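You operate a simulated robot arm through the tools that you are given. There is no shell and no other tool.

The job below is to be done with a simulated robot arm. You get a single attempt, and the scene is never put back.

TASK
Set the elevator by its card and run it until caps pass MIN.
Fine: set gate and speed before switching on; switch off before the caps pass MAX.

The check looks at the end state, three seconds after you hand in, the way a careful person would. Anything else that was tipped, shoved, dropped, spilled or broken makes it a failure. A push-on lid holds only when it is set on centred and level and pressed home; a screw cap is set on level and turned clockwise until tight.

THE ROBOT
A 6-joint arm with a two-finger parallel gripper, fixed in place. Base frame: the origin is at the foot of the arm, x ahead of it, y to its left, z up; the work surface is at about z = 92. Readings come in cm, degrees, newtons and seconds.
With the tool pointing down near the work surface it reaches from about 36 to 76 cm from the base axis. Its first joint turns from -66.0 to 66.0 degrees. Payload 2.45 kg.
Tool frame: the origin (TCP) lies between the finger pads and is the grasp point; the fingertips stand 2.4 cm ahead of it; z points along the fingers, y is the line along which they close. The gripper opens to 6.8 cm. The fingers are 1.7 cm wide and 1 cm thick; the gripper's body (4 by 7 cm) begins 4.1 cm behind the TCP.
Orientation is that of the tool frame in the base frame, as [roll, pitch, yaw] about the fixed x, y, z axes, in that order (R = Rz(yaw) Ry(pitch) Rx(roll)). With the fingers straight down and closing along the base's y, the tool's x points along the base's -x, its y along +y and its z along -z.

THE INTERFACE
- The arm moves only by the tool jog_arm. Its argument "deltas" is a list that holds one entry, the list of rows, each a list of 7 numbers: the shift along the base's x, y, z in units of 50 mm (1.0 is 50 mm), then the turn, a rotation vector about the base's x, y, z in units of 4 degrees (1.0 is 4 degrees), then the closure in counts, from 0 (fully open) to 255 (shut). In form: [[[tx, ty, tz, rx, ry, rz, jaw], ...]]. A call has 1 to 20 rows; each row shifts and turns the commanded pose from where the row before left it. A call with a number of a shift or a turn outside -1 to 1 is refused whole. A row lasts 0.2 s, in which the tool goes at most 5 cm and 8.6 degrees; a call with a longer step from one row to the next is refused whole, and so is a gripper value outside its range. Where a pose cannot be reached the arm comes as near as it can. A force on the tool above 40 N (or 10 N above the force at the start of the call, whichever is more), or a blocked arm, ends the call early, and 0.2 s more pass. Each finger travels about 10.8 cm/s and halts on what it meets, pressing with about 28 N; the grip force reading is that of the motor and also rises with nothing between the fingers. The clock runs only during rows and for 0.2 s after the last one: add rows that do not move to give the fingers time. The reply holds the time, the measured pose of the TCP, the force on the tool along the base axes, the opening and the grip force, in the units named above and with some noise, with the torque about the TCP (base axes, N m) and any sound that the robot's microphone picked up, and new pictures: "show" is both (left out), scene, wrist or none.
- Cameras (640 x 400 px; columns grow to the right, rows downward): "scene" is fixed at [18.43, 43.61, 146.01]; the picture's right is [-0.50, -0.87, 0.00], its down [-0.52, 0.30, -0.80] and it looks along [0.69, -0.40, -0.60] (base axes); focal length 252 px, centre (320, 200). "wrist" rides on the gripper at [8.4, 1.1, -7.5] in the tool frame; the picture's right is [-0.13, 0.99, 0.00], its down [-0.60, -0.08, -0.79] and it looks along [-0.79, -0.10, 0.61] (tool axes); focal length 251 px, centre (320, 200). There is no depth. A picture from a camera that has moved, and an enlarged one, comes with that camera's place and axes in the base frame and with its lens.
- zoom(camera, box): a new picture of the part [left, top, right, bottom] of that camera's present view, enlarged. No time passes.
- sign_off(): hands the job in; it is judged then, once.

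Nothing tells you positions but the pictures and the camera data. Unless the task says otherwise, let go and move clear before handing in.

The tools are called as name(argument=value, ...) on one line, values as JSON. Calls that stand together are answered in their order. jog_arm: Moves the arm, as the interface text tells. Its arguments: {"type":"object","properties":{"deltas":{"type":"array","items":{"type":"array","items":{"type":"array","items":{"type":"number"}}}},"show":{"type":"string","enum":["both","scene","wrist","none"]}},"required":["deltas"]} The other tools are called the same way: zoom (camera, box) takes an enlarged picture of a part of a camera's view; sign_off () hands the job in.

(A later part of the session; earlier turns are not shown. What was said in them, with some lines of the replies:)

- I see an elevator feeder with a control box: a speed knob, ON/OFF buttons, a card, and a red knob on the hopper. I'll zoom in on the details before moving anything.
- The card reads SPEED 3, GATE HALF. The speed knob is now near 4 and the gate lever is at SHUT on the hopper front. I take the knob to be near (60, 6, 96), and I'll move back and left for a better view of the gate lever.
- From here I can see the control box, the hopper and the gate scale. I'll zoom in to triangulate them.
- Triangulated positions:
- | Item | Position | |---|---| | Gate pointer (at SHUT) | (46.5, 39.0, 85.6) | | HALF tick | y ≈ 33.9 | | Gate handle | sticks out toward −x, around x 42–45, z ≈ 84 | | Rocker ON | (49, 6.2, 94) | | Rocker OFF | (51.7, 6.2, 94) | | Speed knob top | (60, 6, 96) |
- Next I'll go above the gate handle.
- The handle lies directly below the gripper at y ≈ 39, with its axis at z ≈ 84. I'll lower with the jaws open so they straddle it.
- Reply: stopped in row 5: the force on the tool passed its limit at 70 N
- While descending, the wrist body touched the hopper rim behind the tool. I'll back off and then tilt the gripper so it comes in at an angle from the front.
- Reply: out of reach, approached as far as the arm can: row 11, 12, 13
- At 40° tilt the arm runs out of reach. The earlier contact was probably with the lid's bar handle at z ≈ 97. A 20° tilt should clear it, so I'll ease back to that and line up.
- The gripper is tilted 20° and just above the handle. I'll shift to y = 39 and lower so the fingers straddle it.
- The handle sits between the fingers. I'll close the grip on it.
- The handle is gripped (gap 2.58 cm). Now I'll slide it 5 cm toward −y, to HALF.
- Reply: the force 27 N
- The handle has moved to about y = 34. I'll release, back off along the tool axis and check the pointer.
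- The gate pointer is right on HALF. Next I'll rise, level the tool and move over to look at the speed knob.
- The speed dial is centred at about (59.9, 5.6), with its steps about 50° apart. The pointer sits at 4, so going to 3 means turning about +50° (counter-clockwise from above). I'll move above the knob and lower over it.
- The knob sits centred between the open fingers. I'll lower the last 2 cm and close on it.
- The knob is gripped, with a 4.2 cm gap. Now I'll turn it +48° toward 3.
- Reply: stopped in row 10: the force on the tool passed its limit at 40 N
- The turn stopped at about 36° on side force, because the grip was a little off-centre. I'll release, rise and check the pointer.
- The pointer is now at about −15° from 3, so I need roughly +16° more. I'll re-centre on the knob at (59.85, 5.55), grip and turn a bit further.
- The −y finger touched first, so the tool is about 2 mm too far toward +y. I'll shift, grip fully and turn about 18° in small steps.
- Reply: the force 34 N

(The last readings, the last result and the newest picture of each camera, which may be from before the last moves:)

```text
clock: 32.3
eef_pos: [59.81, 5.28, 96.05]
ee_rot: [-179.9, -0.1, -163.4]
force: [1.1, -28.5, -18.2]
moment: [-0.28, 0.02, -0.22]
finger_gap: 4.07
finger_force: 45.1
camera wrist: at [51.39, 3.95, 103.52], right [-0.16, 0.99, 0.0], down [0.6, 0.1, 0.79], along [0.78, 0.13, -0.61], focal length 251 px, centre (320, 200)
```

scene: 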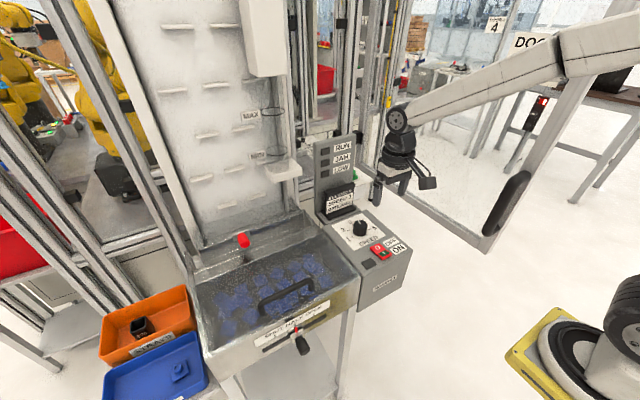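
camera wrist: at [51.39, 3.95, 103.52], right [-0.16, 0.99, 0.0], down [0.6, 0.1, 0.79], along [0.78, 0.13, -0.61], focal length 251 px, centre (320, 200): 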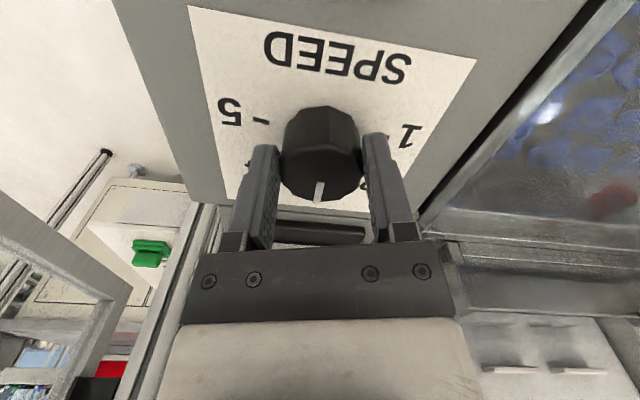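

It turned 17°. I'll release and check the pointer.

jog_arm(deltas=[[[0, 0, 0, 0, 0, 0, 80], [0, 0, 0, 0, 0, 0, 0], [0, 0, 0, 0, 0, 0, 0], [0, 0, 0.4, 0, 0, 0, 0], [0, 0, 0.6, 0, 0, 0, 0], [0, 0, 0.6, 0, 0, -1, 0], [-0.3, 0, 0.6, 0, 0, -1, 0], [-0.3, 0, 0.6, 0, 0, -1, 0], [-0.4, 0, 0.3, 0, 0, -1, 0], [-0.5, 0, 0, 0, 0, 0, 0], [0, 0, 0, 0, 0, 0, 0]]], show="wrist")

zoom(camera="wrist", box=[220, 40, 420, 200])

zoom(camera="scene", box=[320, 190, 400, 260])

```text
clock: 34.7
eef_pos: [52.25, 5.52, 111.81]
ee_rot: [180.0, 0.2, -179.2]
force: [-0.9, -0.5, 0.0]
moment: [0.01, -0.01, 0.03]
finger_gap: 6.78
finger_force: 0.1
camera wrist: at [43.67, 6.48, 119.18], right [0.12, 0.99, 0.0], down [0.6, -0.07, 0.79], along [0.79, -0.09, -0.61], focal length 251 px, centre (320, 200)
```

wrist: 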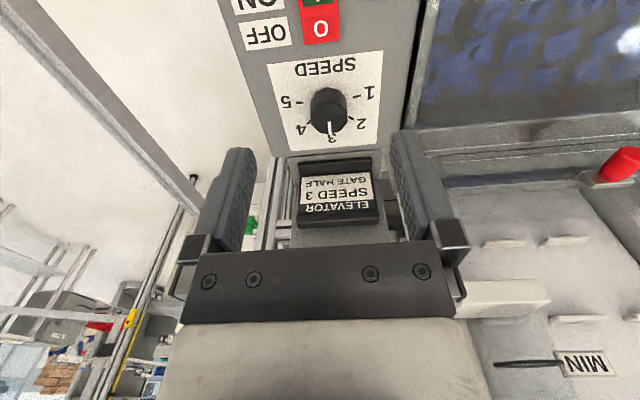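

```text
2.50 times, centred on (320, 120) of wrist
camera zoom: at [43.67, 6.48, 119.18], right [0.12, 0.99, 0.0], down [0.6, -0.07, 0.79], along [0.79, -0.09, -0.61], focal length 629 px, centre (320, 400)
```

zoom: 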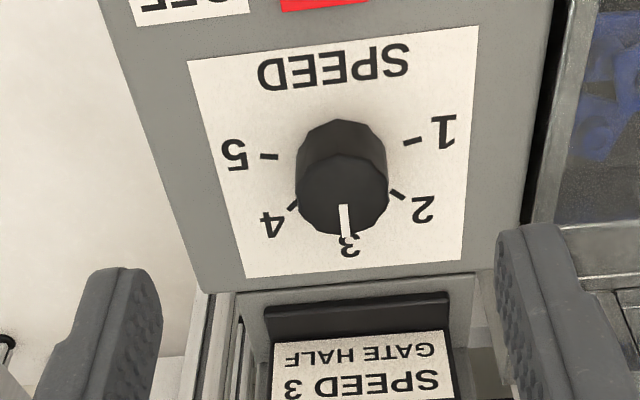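

```text
5.71 times, centred on (360, 225) of scene
camera zoom: at [18.42, 43.61, 146.01], right [-0.5, -0.87, 0.0], down [-0.52, 0.3, -0.8], along [0.69, -0.4, -0.6], focal length 1440 px, centre (91, 57)
```

zoom: 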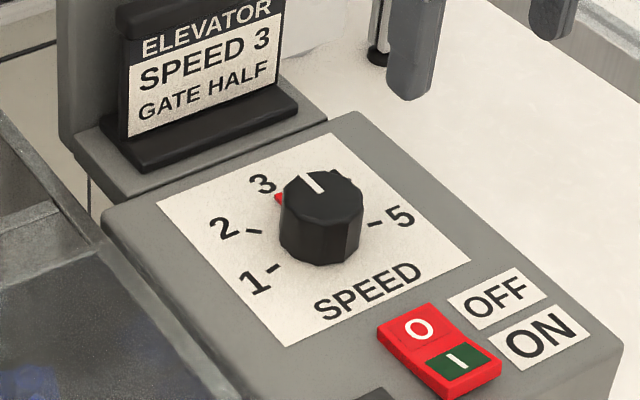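

The pointer is now close to 3, with the red index near the tick. I'll zoom in to check it more closely.

zoom(camera="scene", box=[345, 210, 375, 235])

zoom(camera="wrist", box=[290, 70, 370, 150])

```text
16.00 times, centred on (360, 222) of scene
camera zoom: at [18.42, 43.61, 146.01], right [-0.5, -0.87, 0.0], down [-0.52, 0.3, -0.8], along [0.69, -0.4, -0.6], focal length 4033 px, centre (-320, -160)
```

zoom: 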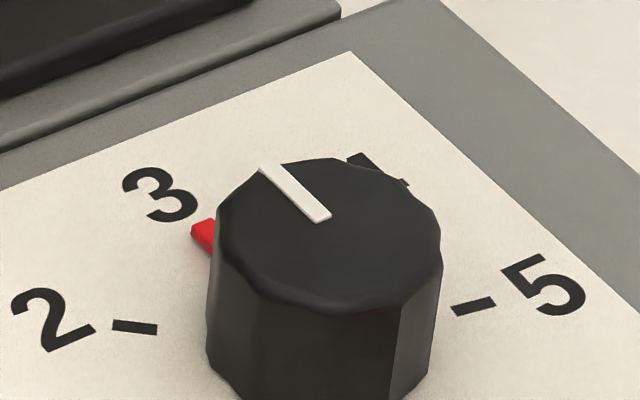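

```text
5.00 times, centred on (330, 110) of wrist
camera zoom: at [43.67, 6.48, 119.18], right [0.12, 0.99, 0.0], down [0.6, -0.07, 0.79], along [0.79, -0.09, -0.61], focal length 1257 px, centre (270, 650)
```

zoom: 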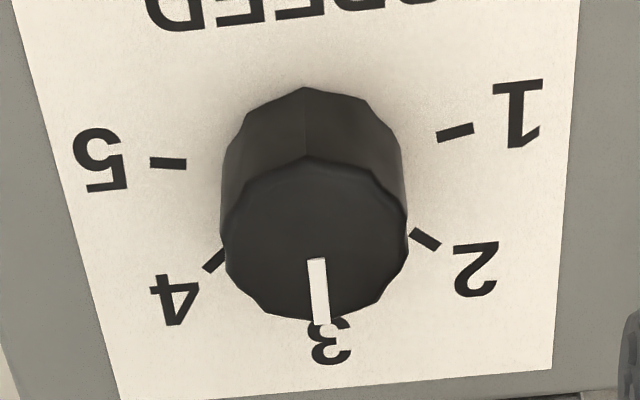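

Speed is on 3 and the gate on HALF. Next I'll line up over the rocker switch with the jaws closed.

jog_arm(deltas=[[[-0.6, 0, 0, 0, 0, -0.2, 100], [-0.6, 0, -0.2, 0, 0, 0, 200], [-0.3, 0, -0.5, 0, 0, 0, 255], [0, 0, -0.5, 0, 0, 0, 255], [0, 0, 0, 0, 0, 0, 255], [0, 0, 0, 0, 0, 0, 255]]])

zoom(camera="wrist", box=[220, 0, 420, 200])

zoom(camera="scene", box=[345, 225, 415, 285])

```text
clock: 36.1
eef_pos: [44.73, 5.33, 105.6]
ee_rot: [-180.0, 0.2, 180.0]
force: [-0.1, 0.0, 0.8]
moment: [0.02, 0.01, 0.0]
finger_gap: 0.01
finger_force: 23.1
camera wrist: at [36.31, 6.53, 112.97], right [0.13, 0.99, 0.0], down [0.6, -0.08, 0.79], along [0.79, -0.1, -0.61], focal length 251 px, centre (320, 200)
```

scene: 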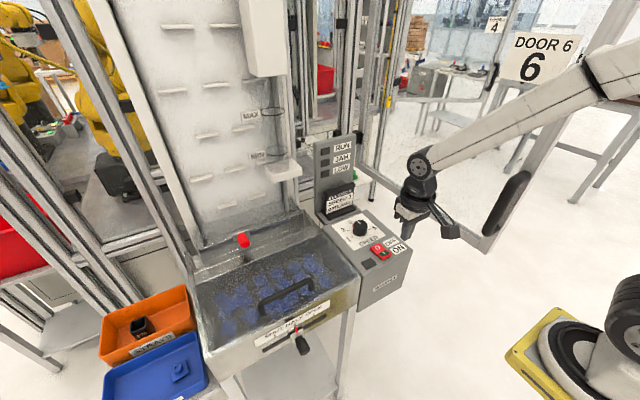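
wrist: 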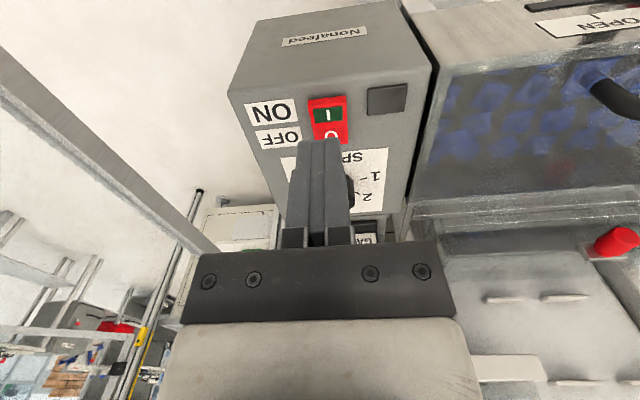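

```text
2.00 times, centred on (320, 100) of wrist
camera zoom: at [36.31, 6.53, 112.97], right [0.13, 0.99, 0.0], down [0.6, -0.08, 0.79], along [0.79, -0.1, -0.61], focal length 503 px, centre (320, 400)
```

zoom: 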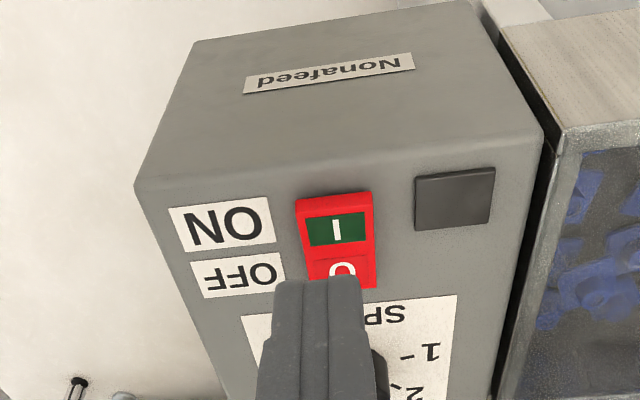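

```text
6.67 times, centred on (380, 255) of scene
camera zoom: at [18.43, 43.61, 146.01], right [-0.5, -0.87, 0.0], down [-0.52, 0.3, -0.8], along [0.69, -0.4, -0.6], focal length 1681 px, centre (-80, -167)
```

zoom: 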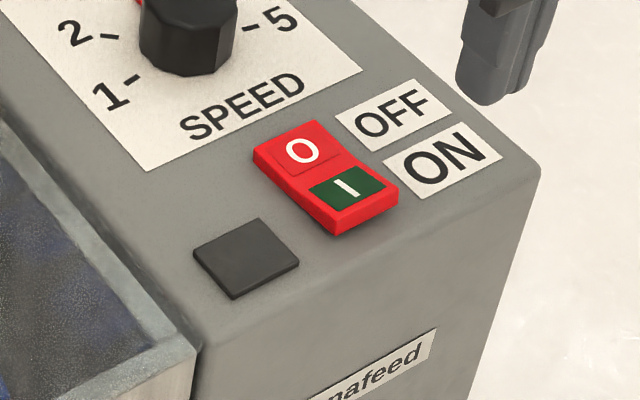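

The rocker is pinned down: ON at (49.5, 5.55, 93.3), OFF at (52.1, 5.5, 93). I'll lower to about 1 cm above ON.

jog_arm(deltas=[[[0.47, 0.03, 0, 0, 0, 0, 255], [0.47, 0.02, 0, 0, 0, 0, 255], [0, 0, -0.8, 0, 0, 0, 255], [0, 0, -0.7, 0, 0, 0, 255], [0, 0, -0.2, 0, 0, 0, 255], [0, 0, 0, 0, 0, 0, 255]]])

zoom(camera="scene", box=[345, 215, 415, 275])

zoom(camera="scene", box=[220, 90, 320, 190])

```text
clock: 37.5
eef_pos: [49.48, 5.76, 96.9]
ee_rot: [-180.0, 0.1, 180.0]
force: [-0.8, -0.2, 0.8]
moment: [-0.02, -0.01, 0.0]
finger_gap: 0.0
finger_force: 23.8
camera wrist: at [41.07, 6.89, 104.3], right [0.13, 0.99, 0.0], down [0.6, -0.08, 0.79], along [0.79, -0.1, -0.61], focal length 251 px, centre (320, 200)
```

scene: 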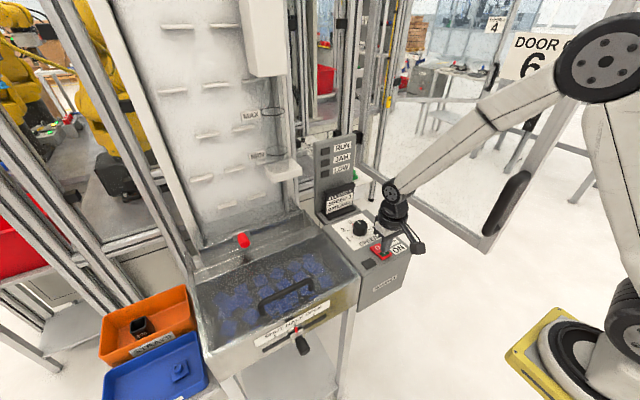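
wrist: 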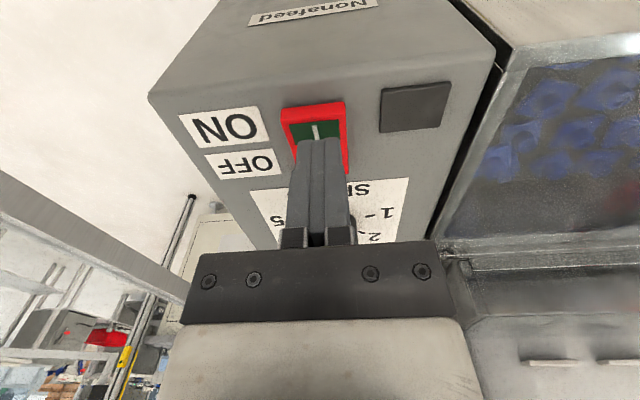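

```text
6.67 times, centred on (380, 245) of scene
camera zoom: at [18.43, 43.61, 146.01], right [-0.5, -0.87, 0.0], down [-0.52, 0.3, -0.8], along [0.69, -0.4, -0.6], focal length 1681 px, centre (-80, -100)
```

zoom: 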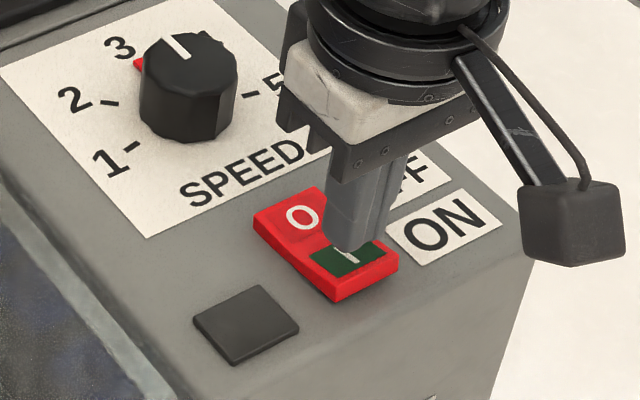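

```text
4.00 times, centred on (270, 140) of scene
camera zoom: at [18.43, 43.61, 146.01], right [-0.5, -0.87, 0.0], down [-0.52, 0.3, -0.8], along [0.69, -0.4, -0.6], focal length 1008 px, centre (520, 440)
```

zoom: 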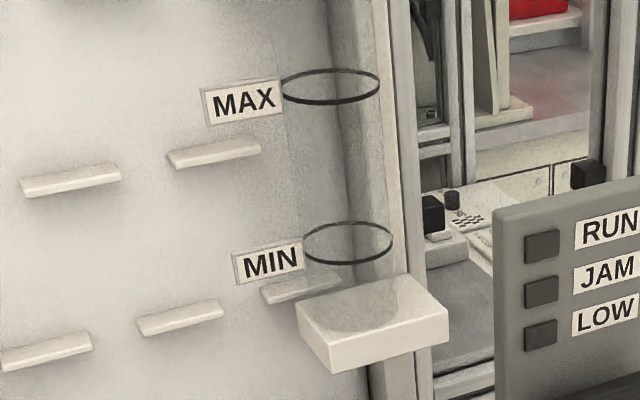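

The tip is over ON. I'll press gently.

jog_arm(deltas=[[[-0.04, -0.02, -0.2, 0, 0, 0, 255], [0, 0, -0.08, 0, 0, 0, 255], [0, 0, -0.06, 0, 0, 0, 255], [0, 0, -0.04, 0, 0, 0, 255]]])

zoom(camera="scene", box=[220, 90, 370, 190])

zoom(camera="scene", box=[345, 215, 415, 275])

```text
clock: 38.5
eef_pos: [49.32, 5.59, 95.29]
ee_rot: [-179.9, 0.0, -180.0]
force: [-1.8, -5.1, 12.8]
moment: [-0.15, -0.06, -0.01]
finger_gap: 0.02
finger_force: 23.4
camera wrist: at [40.85, 6.75, 102.77], right [0.13, 0.99, 0.0], down [0.6, -0.08, 0.79], along [0.79, -0.1, -0.61], focal length 251 px, centre (320, 200)
```

scene: 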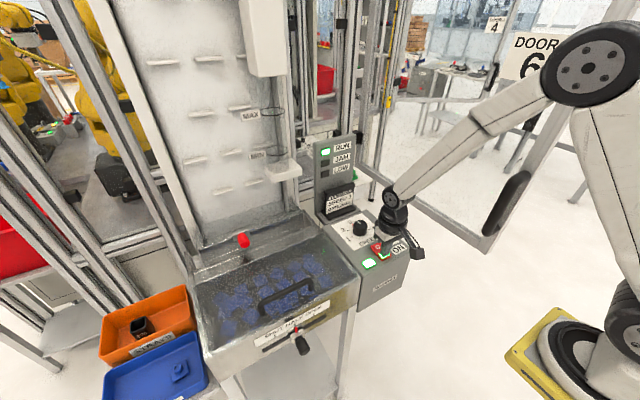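
wrist: 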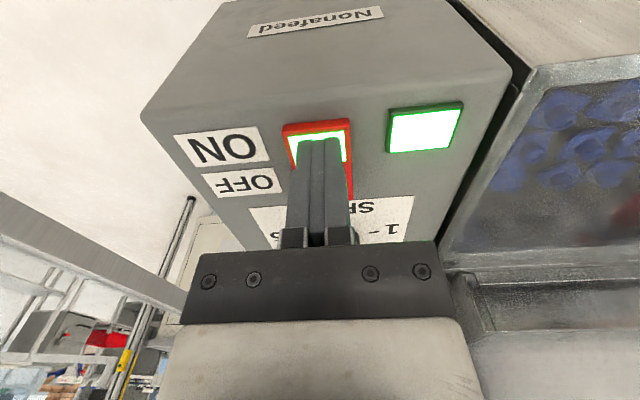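

```text
4.00 times, centred on (295, 140) of scene
camera zoom: at [18.4, 43.59, 146.02], right [-0.5, -0.87, 0.0], down [-0.52, 0.3, -0.8], along [0.69, -0.4, -0.6], focal length 1008 px, centre (420, 440)
```

zoom: 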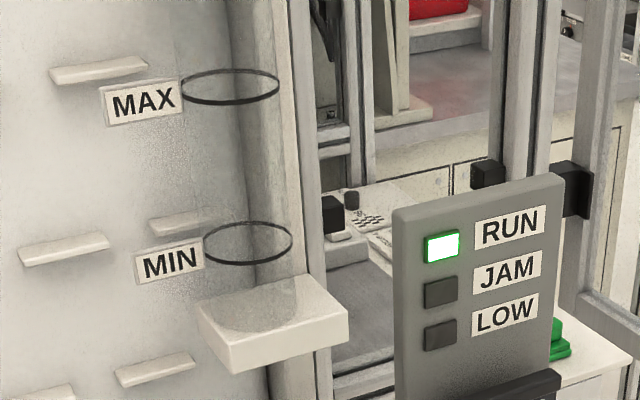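

```text
6.67 times, centred on (380, 245) of scene
camera zoom: at [18.4, 43.59, 146.02], right [-0.5, -0.87, 0.0], down [-0.52, 0.3, -0.8], along [0.69, -0.4, -0.6], focal length 1681 px, centre (-80, -100)
```

zoom: 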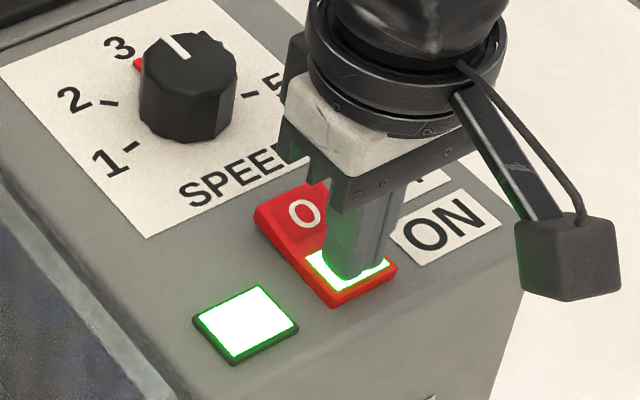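

RUN is lit and the belt is moving. I'll lift and hover over OFF while watching the tube.

jog_arm(deltas=[[[0, 0, 0.36, 0, 0, 0, 255], [0.3, 0, 0, 0, 0, 0, 255], [0.32, 0, 0, 0, 0, 0, 255], [0, 0, -0.05, 0, 0, 0, 255]]], show="scene")

zoom(camera="scene", box=[150, 0, 350, 190])

zoom(camera="scene", box=[345, 215, 415, 275])

```text
clock: 39.5
eef_pos: [52.51, 5.94, 96.89]
ee_rot: [-179.9, 0.1, 180.0]
force: [-0.2, 0.4, -0.5]
moment: [0.0, 0.0, 0.05]
finger_gap: 0.0
finger_force: 23.6
```

scene: 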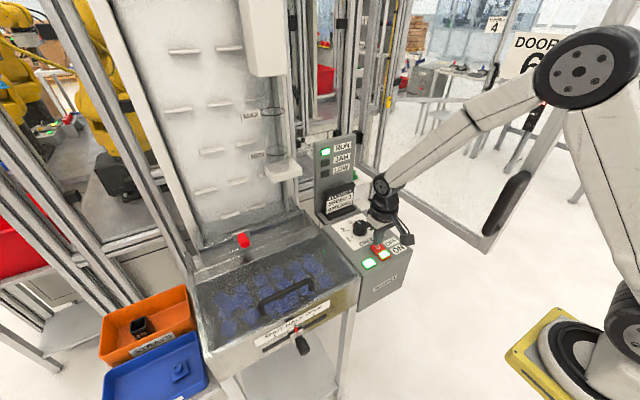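

```text
2.11 times, centred on (250, 95) of scene
camera zoom: at [18.43, 43.61, 146.01], right [-0.5, -0.87, 0.0], down [-0.52, 0.3, -0.8], along [0.69, -0.4, -0.6], focal length 531 px, centre (467, 421)
```

zoom: 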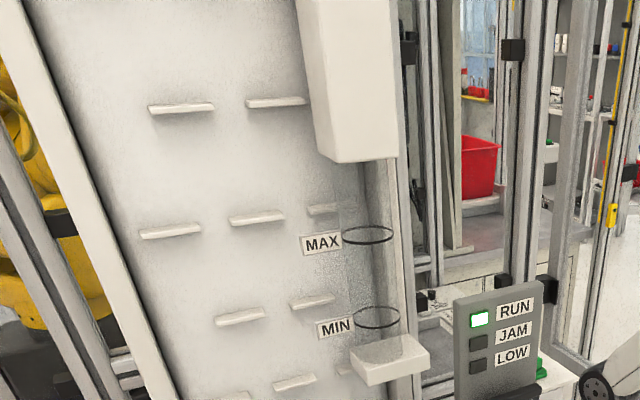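

```text
6.67 times, centred on (380, 245) of scene
camera zoom: at [18.43, 43.61, 146.01], right [-0.5, -0.87, 0.0], down [-0.52, 0.3, -0.8], along [0.69, -0.4, -0.6], focal length 1681 px, centre (-80, -100)
```

zoom: 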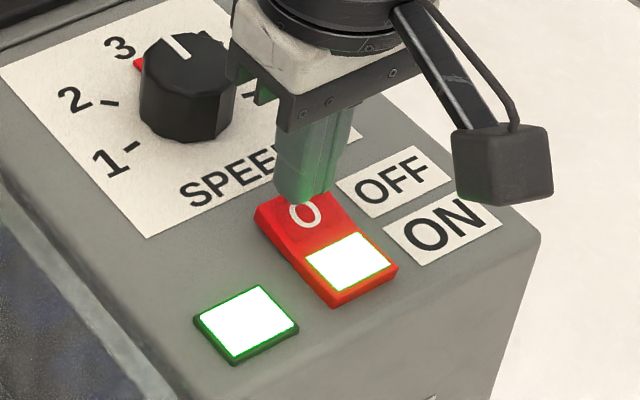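

I'm hovering over OFF. I'll wait in short steps and watch for caps.

jog_arm(deltas=[[[0, 0, 0, 0, 0, 0, 255], [0, 0, 0, 0, 0, 0, 255], [0, 0, 0, 0, 0, 0, 255], [0, 0, 0, 0, 0, 0, 255], [0, 0, 0, 0, 0, 0, 255], [0, 0, 0, 0, 0, 0, 255], [0, 0, 0, 0, 0, 0, 255], [0, 0, 0, 0, 0, 0, 255], [0, 0, 0, 0, 0, 0, 255]]], show="scene")

zoom(camera="scene", box=[150, 0, 350, 190])

```text
clock: 41.5
eef_pos: [52.42, 5.76, 97.07]
ee_rot: [-179.8, 0.1, 179.9]
force: [0.3, 0.0, -0.4]
moment: [0.01, -0.03, -0.02]
finger_gap: 0.0
finger_force: 23.4
```

scene: 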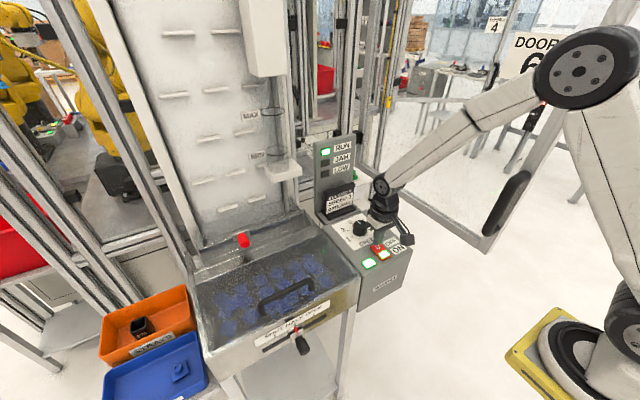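

```text
2.11 times, centred on (250, 95) of scene
camera zoom: at [18.43, 43.61, 146.01], right [-0.5, -0.87, 0.0], down [-0.52, 0.3, -0.8], along [0.69, -0.4, -0.6], focal length 531 px, centre (467, 421)
```

zoom: 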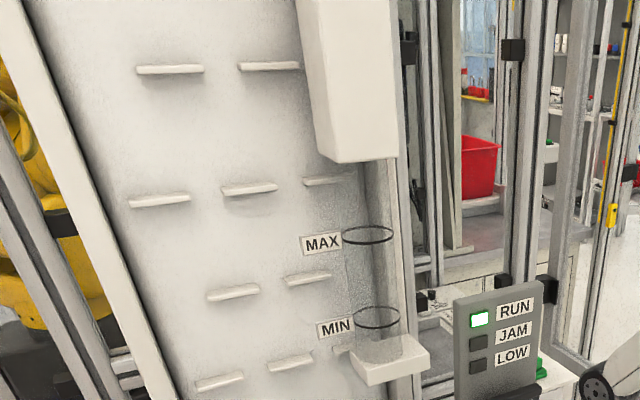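

No caps on the belt yet. I'll keep waiting.

jog_arm(deltas=[[[0, 0, 0, 0, 0, 0, 255], [0, 0, 0, 0, 0, 0, 255], [0, 0, 0, 0, 0, 0, 255], [0, 0, 0, 0, 0, 0, 255], [0, 0, 0, 0, 0, 0, 255], [0, 0, 0, 0, 0, 0, 255], [0, 0, 0, 0, 0, 0, 255], [0, 0, 0, 0, 0, 0, 255], [0, 0, 0, 0, 0, 0, 255], [0, 0, 0, 0, 0, 0, 255], [0, 0, 0, 0, 0, 0, 255], [0, 0, 0, 0, 0, 0, 255], [0, 0, 0, 0, 0, 0, 255], [0, 0, 0, 0, 0, 0, 255]]], show="scene")

zoom(camera="scene", box=[150, 0, 390, 240])

```text
clock: 44.5
eef_pos: [52.4, 5.84, 96.93]
ee_rot: [-179.9, 0.1, -179.9]
force: [-0.2, -0.2, 0.6]
moment: [0.03, 0.03, -0.01]
finger_gap: 0.03
finger_force: 23.7
```

scene: 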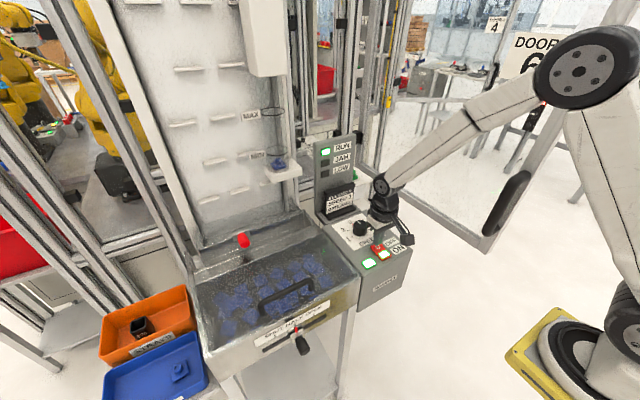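

```text
1.67 times, centred on (270, 120) of scene
camera zoom: at [18.43, 43.61, 146.01], right [-0.5, -0.87, 0.0], down [-0.52, 0.3, -0.8], along [0.69, -0.4, -0.6], focal length 420 px, centre (403, 333)
```

zoom: 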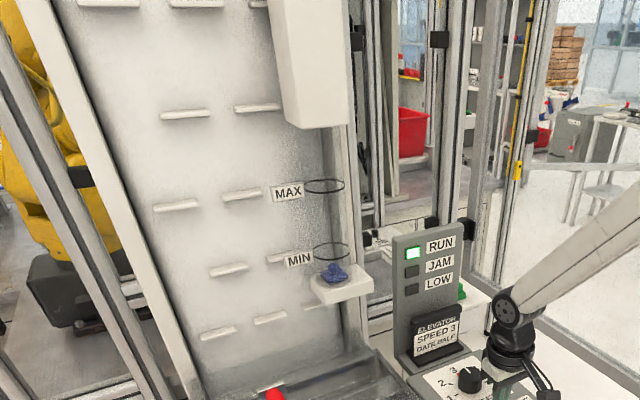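

Caps are already landing in the tube. I'll take a closer look.

zoom(camera="scene", box=[235, 95, 315, 185])

```text
4.44 times, centred on (275, 140) of scene
camera zoom: at [18.43, 43.61, 146.01], right [-0.5, -0.87, 0.0], down [-0.52, 0.3, -0.8], along [0.69, -0.4, -0.6], focal length 1120 px, centre (520, 467)
```

zoom: 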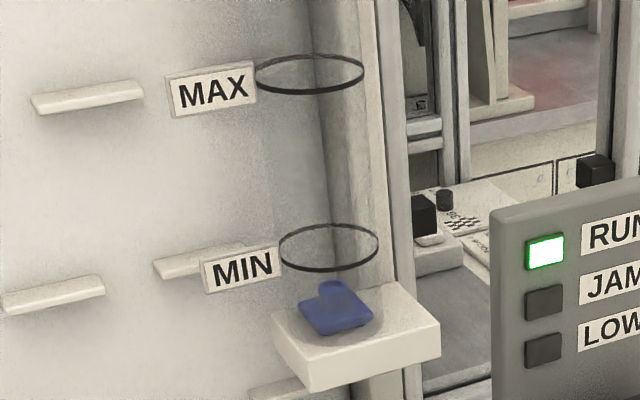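

One cap is in, well below MIN. I'll run on in steps of about one second.

jog_arm(deltas=[[[0, 0, 0, 0, 0, 0, 255], [0, 0, 0, 0, 0, 0, 255], [0, 0, 0, 0, 0, 0, 255], [0, 0, 0, 0, 0, 0, 255]]], show="none")

zoom(camera="scene", box=[235, 95, 315, 185])

```text
clock: 45.5
eef_pos: [52.46, 5.86, 96.95]
ee_rot: [-179.9, 0.1, -180.0]
force: [-0.2, 0.2, -0.7]
moment: [-0.02, -0.01, 0.03]
finger_gap: 0.0
finger_force: 23.5
```

```text
4.44 times, centred on (275, 140) of scene
camera zoom: at [18.43, 43.61, 146.01], right [-0.5, -0.87, 0.0], down [-0.52, 0.3, -0.8], along [0.69, -0.4, -0.6], focal length 1120 px, centre (520, 467)
```

zoom: 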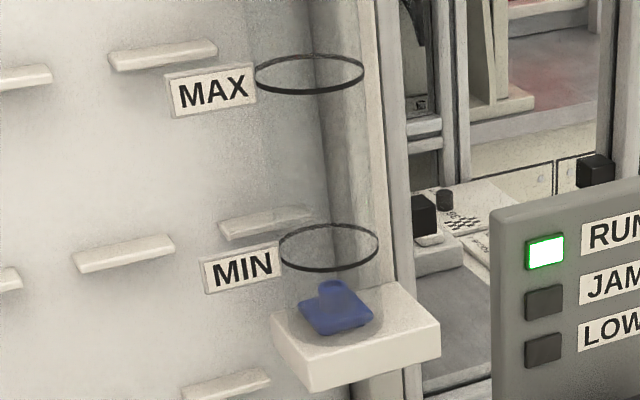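

jog_arm(deltas=[[[0, 0, 0, 0, 0, 0, 255], [0, 0, 0, 0, 0, 0, 255], [0, 0, 0, 0, 0, 0, 255], [0, 0, 0, 0, 0, 0, 255], [0, 0, 0, 0, 0, 0, 255], [0, 0, 0, 0, 0, 0, 255], [0, 0, 0, 0, 0, 0, 255]]], show="none")

zoom(camera="scene", box=[235, 95, 315, 185])

```text
clock: 47.1
eef_pos: [52.4, 5.87, 96.92]
ee_rot: [-179.8, 0.1, -180.0]
force: [-0.6, 0.4, -0.2]
moment: [0.0, 0.04, 0.0]
finger_gap: 0.02
finger_force: 23.9
```

```text
4.44 times, centred on (275, 140) of scene
camera zoom: at [18.43, 43.61, 146.01], right [-0.5, -0.87, 0.0], down [-0.52, 0.3, -0.8], along [0.69, -0.4, -0.6], focal length 1120 px, centre (520, 467)
```

zoom: 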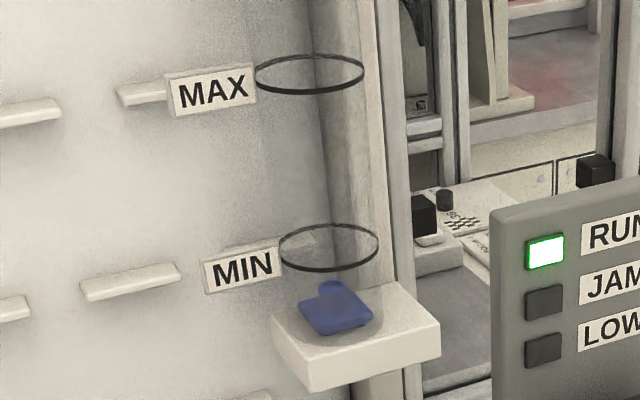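

Still one cap. The rate is slow, so I'll continue.

jog_arm(deltas=[[[0, 0, 0, 0, 0, 0, 255], [0, 0, 0, 0, 0, 0, 255], [0, 0, 0, 0, 0, 0, 255], [0, 0, 0, 0, 0, 0, 255], [0, 0, 0, 0, 0, 0, 255], [0, 0, 0, 0, 0, 0, 255], [0, 0, 0, 0, 0, 0, 255], [0, 0, 0, 0, 0, 0, 255], [0, 0, 0, 0, 0, 0, 255]]], show="none")

zoom(camera="scene", box=[235, 95, 315, 185])

```text
clock: 49.1
eef_pos: [52.37, 5.92, 96.84]
ee_rot: [-179.9, 0.2, 179.9]
force: [1.1, -0.2, 0.4]
moment: [0.04, -0.02, 0.0]
finger_gap: 0.0
finger_force: 23.6
```

```text
4.44 times, centred on (275, 140) of scene
camera zoom: at [18.43, 43.61, 146.01], right [-0.5, -0.87, 0.0], down [-0.52, 0.3, -0.8], along [0.69, -0.4, -0.6], focal length 1120 px, centre (520, 467)
```

zoom: 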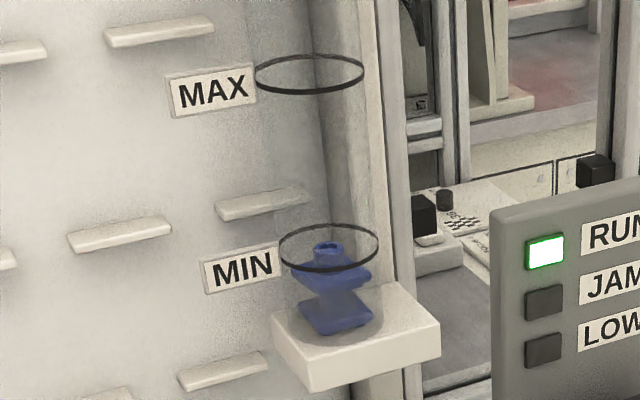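

Two caps are stacked, about level with the MIN ring. I'll wait for the next cap, which should be clearly above MIN and well under MAX.

jog_arm(deltas=[[[0, 0, 0, 0, 0, 0, 255], [0, 0, 0, 0, 0, 0, 255], [0, 0, 0, 0, 0, 0, 255], [0, 0, 0, 0, 0, 0, 255], [0, 0, 0, 0, 0, 0, 255], [0, 0, 0, 0, 0, 0, 255], [0, 0, 0, 0, 0, 0, 255], [0, 0, 0, 0, 0, 0, 255], [0, 0, 0, 0, 0, 0, 255]]], show="none")

zoom(camera="scene", box=[235, 95, 315, 185])

```text
clock: 51.1
eef_pos: [52.49, 5.75, 96.88]
ee_rot: [-179.9, 0.0, -180.0]
force: [0.5, -0.3, -0.3]
moment: [-0.03, 0.0, -0.01]
finger_gap: 0.0
finger_force: 24.0
```

```text
4.44 times, centred on (275, 140) of scene
camera zoom: at [18.43, 43.61, 146.01], right [-0.5, -0.87, 0.0], down [-0.52, 0.3, -0.8], along [0.69, -0.4, -0.6], focal length 1120 px, centre (520, 467)
```

zoom: 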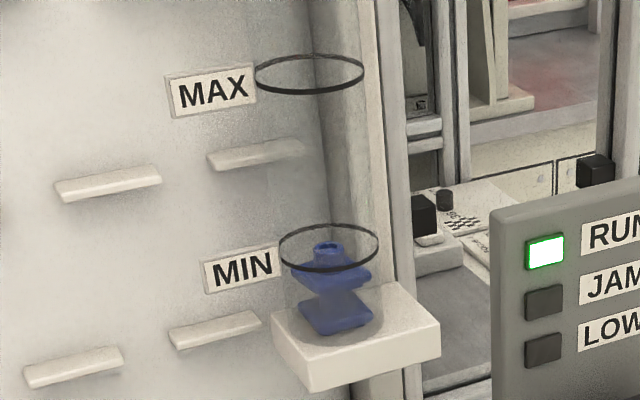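

jog_arm(deltas=[[[0, 0, 0, 0, 0, 0, 255], [0, 0, 0, 0, 0, 0, 255], [0, 0, 0, 0, 0, 0, 255], [0, 0, 0, 0, 0, 0, 255], [0, 0, 0, 0, 0, 0, 255], [0, 0, 0, 0, 0, 0, 255], [0, 0, 0, 0, 0, 0, 255]]], show="none")

zoom(camera="scene", box=[235, 95, 315, 185])

```text
clock: 52.7
eef_pos: [52.46, 5.87, 96.83]
ee_rot: [-179.8, 0.1, 180.0]
force: [-0.1, 0.2, 0.5]
moment: [0.03, -0.01, 0.01]
finger_gap: 0.01
finger_force: 23.4
```

```text
4.44 times, centred on (275, 140) of scene
camera zoom: at [18.43, 43.61, 146.01], right [-0.5, -0.87, 0.0], down [-0.52, 0.3, -0.8], along [0.69, -0.4, -0.6], focal length 1120 px, centre (520, 467)
```

zoom: 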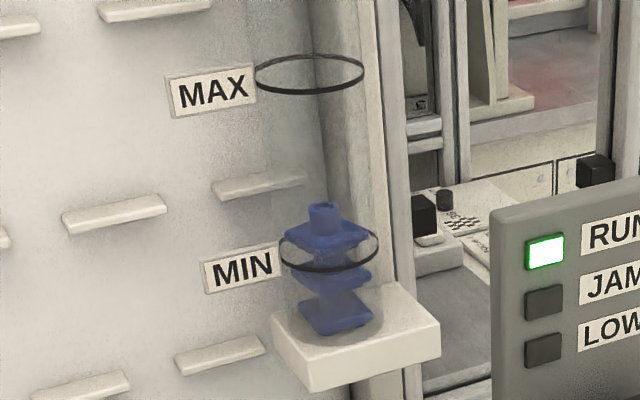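

The third cap is just above MIN and far from MAX. One more cap makes the margin clear and still leaves more than half the band free, so I'll wait for it and then press OFF.

jog_arm(deltas=[[[0, 0, 0, 0, 0, 0, 255], [0, 0, 0, 0, 0, 0, 255], [0, 0, 0, 0, 0, 0, 255], [0, 0, 0, 0, 0, 0, 255], [0, 0, 0, 0, 0, 0, 255], [0, 0, 0, 0, 0, 0, 255], [0, 0, 0, 0, 0, 0, 255], [0, 0, 0, 0, 0, 0, 255], [0, 0, 0, 0, 0, 0, 255], [0, 0, 0, 0, 0, 0, 255], [0, 0, 0, 0, 0, 0, 255], [0, 0, 0, 0, 0, 0, 255]]], show="none")

zoom(camera="scene", box=[235, 95, 315, 185])

```text
clock: 55.3
eef_pos: [52.47, 5.84, 96.9]
ee_rot: [-179.9, 0.1, 180.0]
force: [0.0, 0.2, -0.3]
moment: [-0.03, 0.0, -0.04]
finger_gap: 0.02
finger_force: 23.6
```

```text
4.44 times, centred on (275, 140) of scene
camera zoom: at [18.43, 43.61, 146.01], right [-0.5, -0.87, 0.0], down [-0.52, 0.3, -0.8], along [0.69, -0.4, -0.6], focal length 1120 px, centre (520, 467)
```

zoom: 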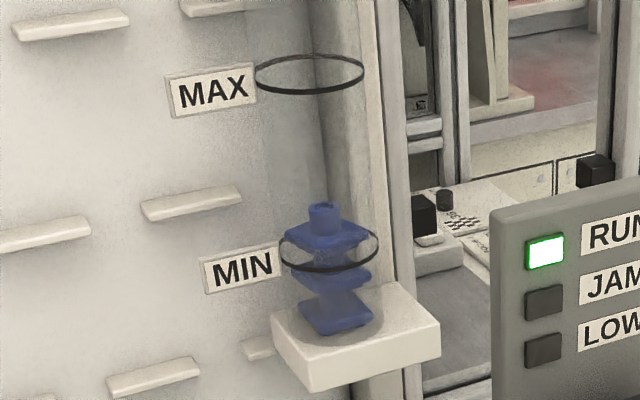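

jog_arm(deltas=[[[0, 0, 0, 0, 0, 0, 255], [0, 0, 0, 0, 0, 0, 255], [0, 0, 0, 0, 0, 0, 255], [0, 0, 0, 0, 0, 0, 255], [0, 0, 0, 0, 0, 0, 255], [0, 0, 0, 0, 0, 0, 255]]], show="none")

zoom(camera="scene", box=[235, 95, 315, 185])

```text
clock: 56.7
eef_pos: [52.39, 5.92, 96.86]
ee_rot: [-179.9, 0.1, -179.9]
force: [1.1, 0.7, -0.9]
moment: [-0.02, 0.0, 0.0]
finger_gap: 0.01
finger_force: 23.5
```

```text
4.44 times, centred on (275, 140) of scene
camera zoom: at [18.43, 43.61, 146.01], right [-0.5, -0.87, 0.0], down [-0.52, 0.3, -0.8], along [0.69, -0.4, -0.6], focal length 1120 px, centre (520, 467)
```

zoom: 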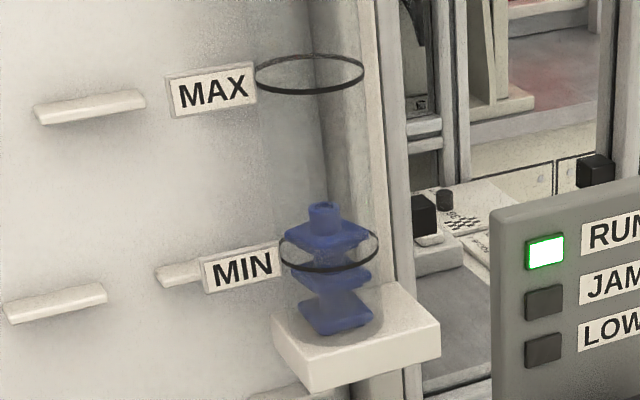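

jog_arm(deltas=[[[0, 0, 0, 0, 0, 0, 255], [0, 0, 0, 0, 0, 0, 255], [0, 0, 0, 0, 0, 0, 255], [0, 0, 0, 0, 0, 0, 255]]], show="none")

zoom(camera="scene", box=[235, 95, 315, 185])

```text
clock: 57.7
eef_pos: [52.46, 5.81, 96.86]
ee_rot: [-179.9, 0.0, -179.9]
force: [-0.4, 0.6, 0.0]
moment: [-0.01, 0.0, -0.05]
finger_gap: 0.02
finger_force: 23.9
```

```text
4.44 times, centred on (275, 140) of scene
camera zoom: at [18.43, 43.61, 146.01], right [-0.5, -0.87, 0.0], down [-0.52, 0.3, -0.8], along [0.69, -0.4, -0.6], focal length 1120 px, centre (520, 467)
```

zoom: 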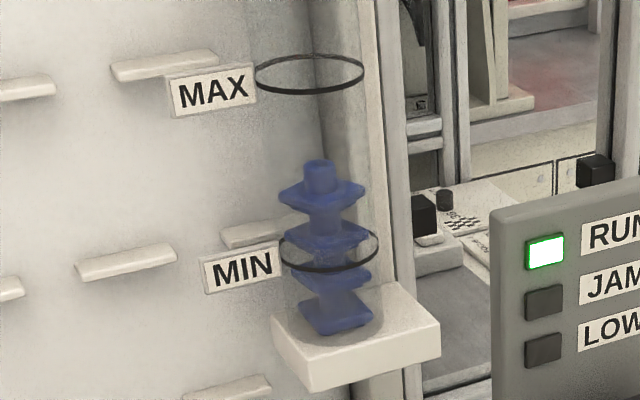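

Four caps are in, clearly past MIN and well under MAX. Pressing OFF now.

jog_arm(deltas=[[[0, -0.03, -0.2, 0, 0, 0, 255], [0, 0, -0.08, 0, 0, 0, 255], [0, 0, -0.05, 0, 0, 0, 255], [0, 0, -0.03, 0, 0, 0, 255]]], show="scene")

zoom(camera="scene", box=[235, 95, 415, 275])

```text
clock: 58.7
eef_pos: [52.33, 5.65, 95.34]
ee_rot: [-179.9, 0.2, 180.0]
force: [-9.6, -0.6, 34.3]
moment: [-0.03, 0.5, -0.05]
finger_gap: 0.02
finger_force: 23.9
```

scene: 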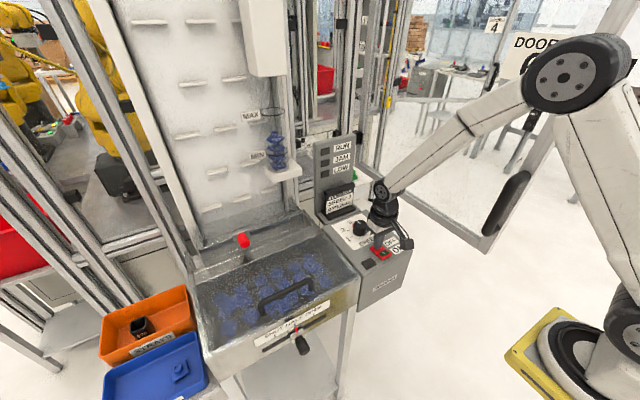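

```text
2.22 times, centred on (325, 185) of scene
camera zoom: at [18.34, 43.6, 146.03], right [-0.5, -0.87, 0.0], down [-0.52, 0.3, -0.8], along [0.69, -0.4, -0.6], focal length 560 px, centre (309, 233)
```

zoom: 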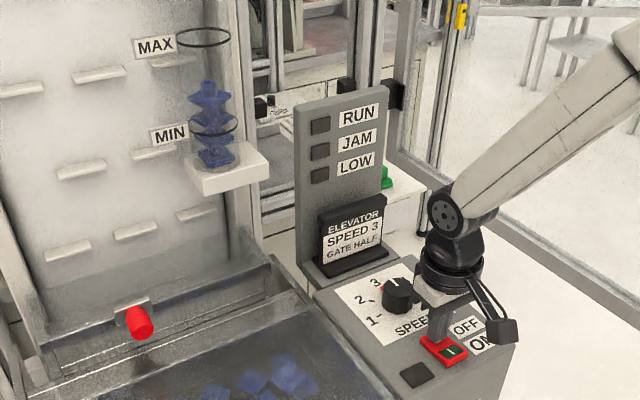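

The machine is off, with the RUN light out and four caps between MIN and MAX. I'll lift straight up, move clear and do a final check.

jog_arm(deltas=[[[0, 0, 0.4, 0, 0, 0, 255], [0, 0, 0.7, 0, 0, 0, 255], [-0.3, 0, 0.8, 0, 0, 0, 255], [-0.5, 0, 0.8, 0, 0, 0, 255], [-0.5, 0, 0.6, 0, 0, 0, 200], [-0.3, 0, 0, 0, 0, 0, 100], [0, 0, 0, 0, 0, 0, 0], [0, 0, 0, 0, 0, 0, 0], [0, 0, 0, 0, 0, 0, 0], [0, 0, 0, 0, 0, 0, 0], [0, 0, 0, 0, 0, 0, 0], [0, 0, 0, 0, 0, 0, 0]]])

zoom(camera="scene", box=[235, 95, 415, 275])

zoom(camera="scene", box=[180, 220, 360, 380])

zoom(camera="scene", box=[345, 205, 415, 275])

```text
clock: 61.3
eef_pos: [44.43, 5.55, 111.66]
ee_rot: [-179.9, 0.1, 180.0]
force: [-0.2, 0.4, -0.3]
moment: [0.0, 0.02, -0.01]
finger_gap: 6.82
finger_force: 0.1
camera wrist: at [36.02, 6.68, 119.08], right [0.13, 0.99, 0.0], down [0.6, -0.08, 0.79], along [0.79, -0.1, -0.61], focal length 251 px, centre (320, 200)
```

scene: 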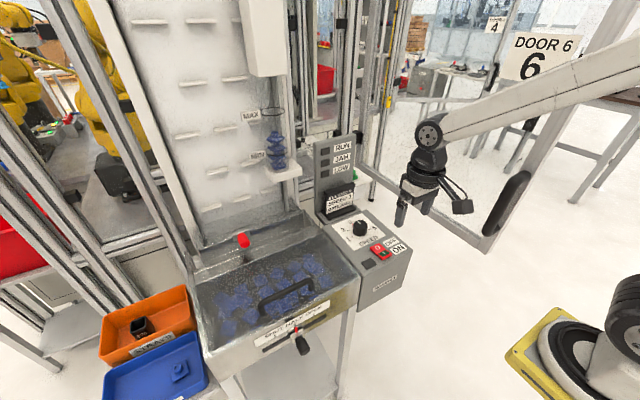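
wrist: 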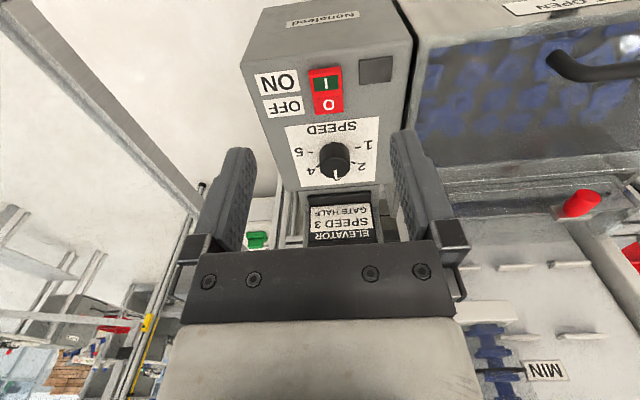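

```text
2.22 times, centred on (325, 185) of scene
camera zoom: at [18.43, 43.61, 146.01], right [-0.5, -0.87, 0.0], down [-0.52, 0.3, -0.8], along [0.69, -0.4, -0.6], focal length 560 px, centre (309, 233)
```

zoom: 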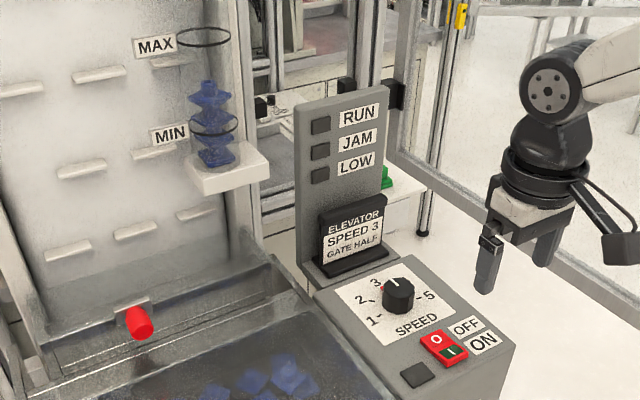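

```text
2.50 times, centred on (270, 300) of scene
camera zoom: at [18.43, 43.61, 146.01], right [-0.5, -0.87, 0.0], down [-0.52, 0.3, -0.8], along [0.69, -0.4, -0.6], focal length 630 px, centre (445, -50)
```

zoom: 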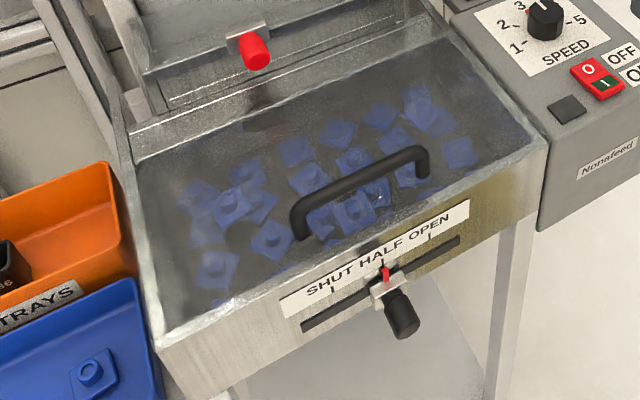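

```text
5.71 times, centred on (380, 240) of scene
camera zoom: at [18.43, 43.61, 146.01], right [-0.5, -0.87, 0.0], down [-0.52, 0.3, -0.8], along [0.69, -0.4, -0.6], focal length 1440 px, centre (-23, -29)
```

zoom: 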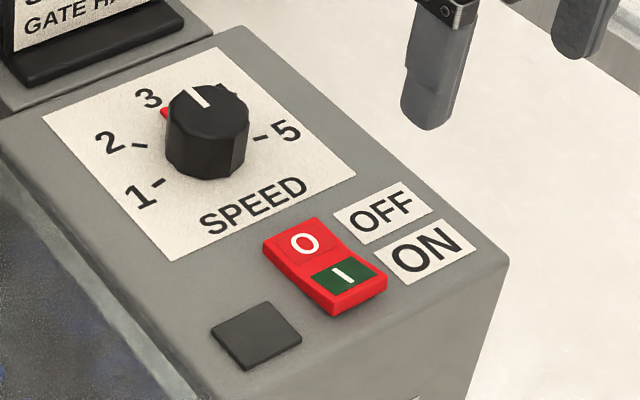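

The gate is on HALF and the speed is on 3. The machine is off, and the caps sit past MIN and below MAX. The lid and everything else are where they were, and the arm is clear, so I'm handing in.

sign_off()

```text
The job is handed in.
```

The elevator is set to its card, gate on HALF and speed on 3. It ran until four caps had stacked in the tube, clearly past MIN and well below MAX, and is now switched off. I set both before switching on, and handed the job in with the arm clear; the check's result hasn't come back to me.

- **Contact on the hopper:** on my first try at the gate handle, the wrist touched the hopper, most likely the lid's bar handle. The force reached 70 N for a moment before the arm stopped. I backed off and came in at an angle instead. The lid, hopper and trays looked unmoved in the final pictures.
- **Speed knob:** it took two turns to reach 3, because the first one stopped early on side force.
- **Cap level:** three caps already put the stack just over MIN. I waited for a fourth so the level was clearly past it.
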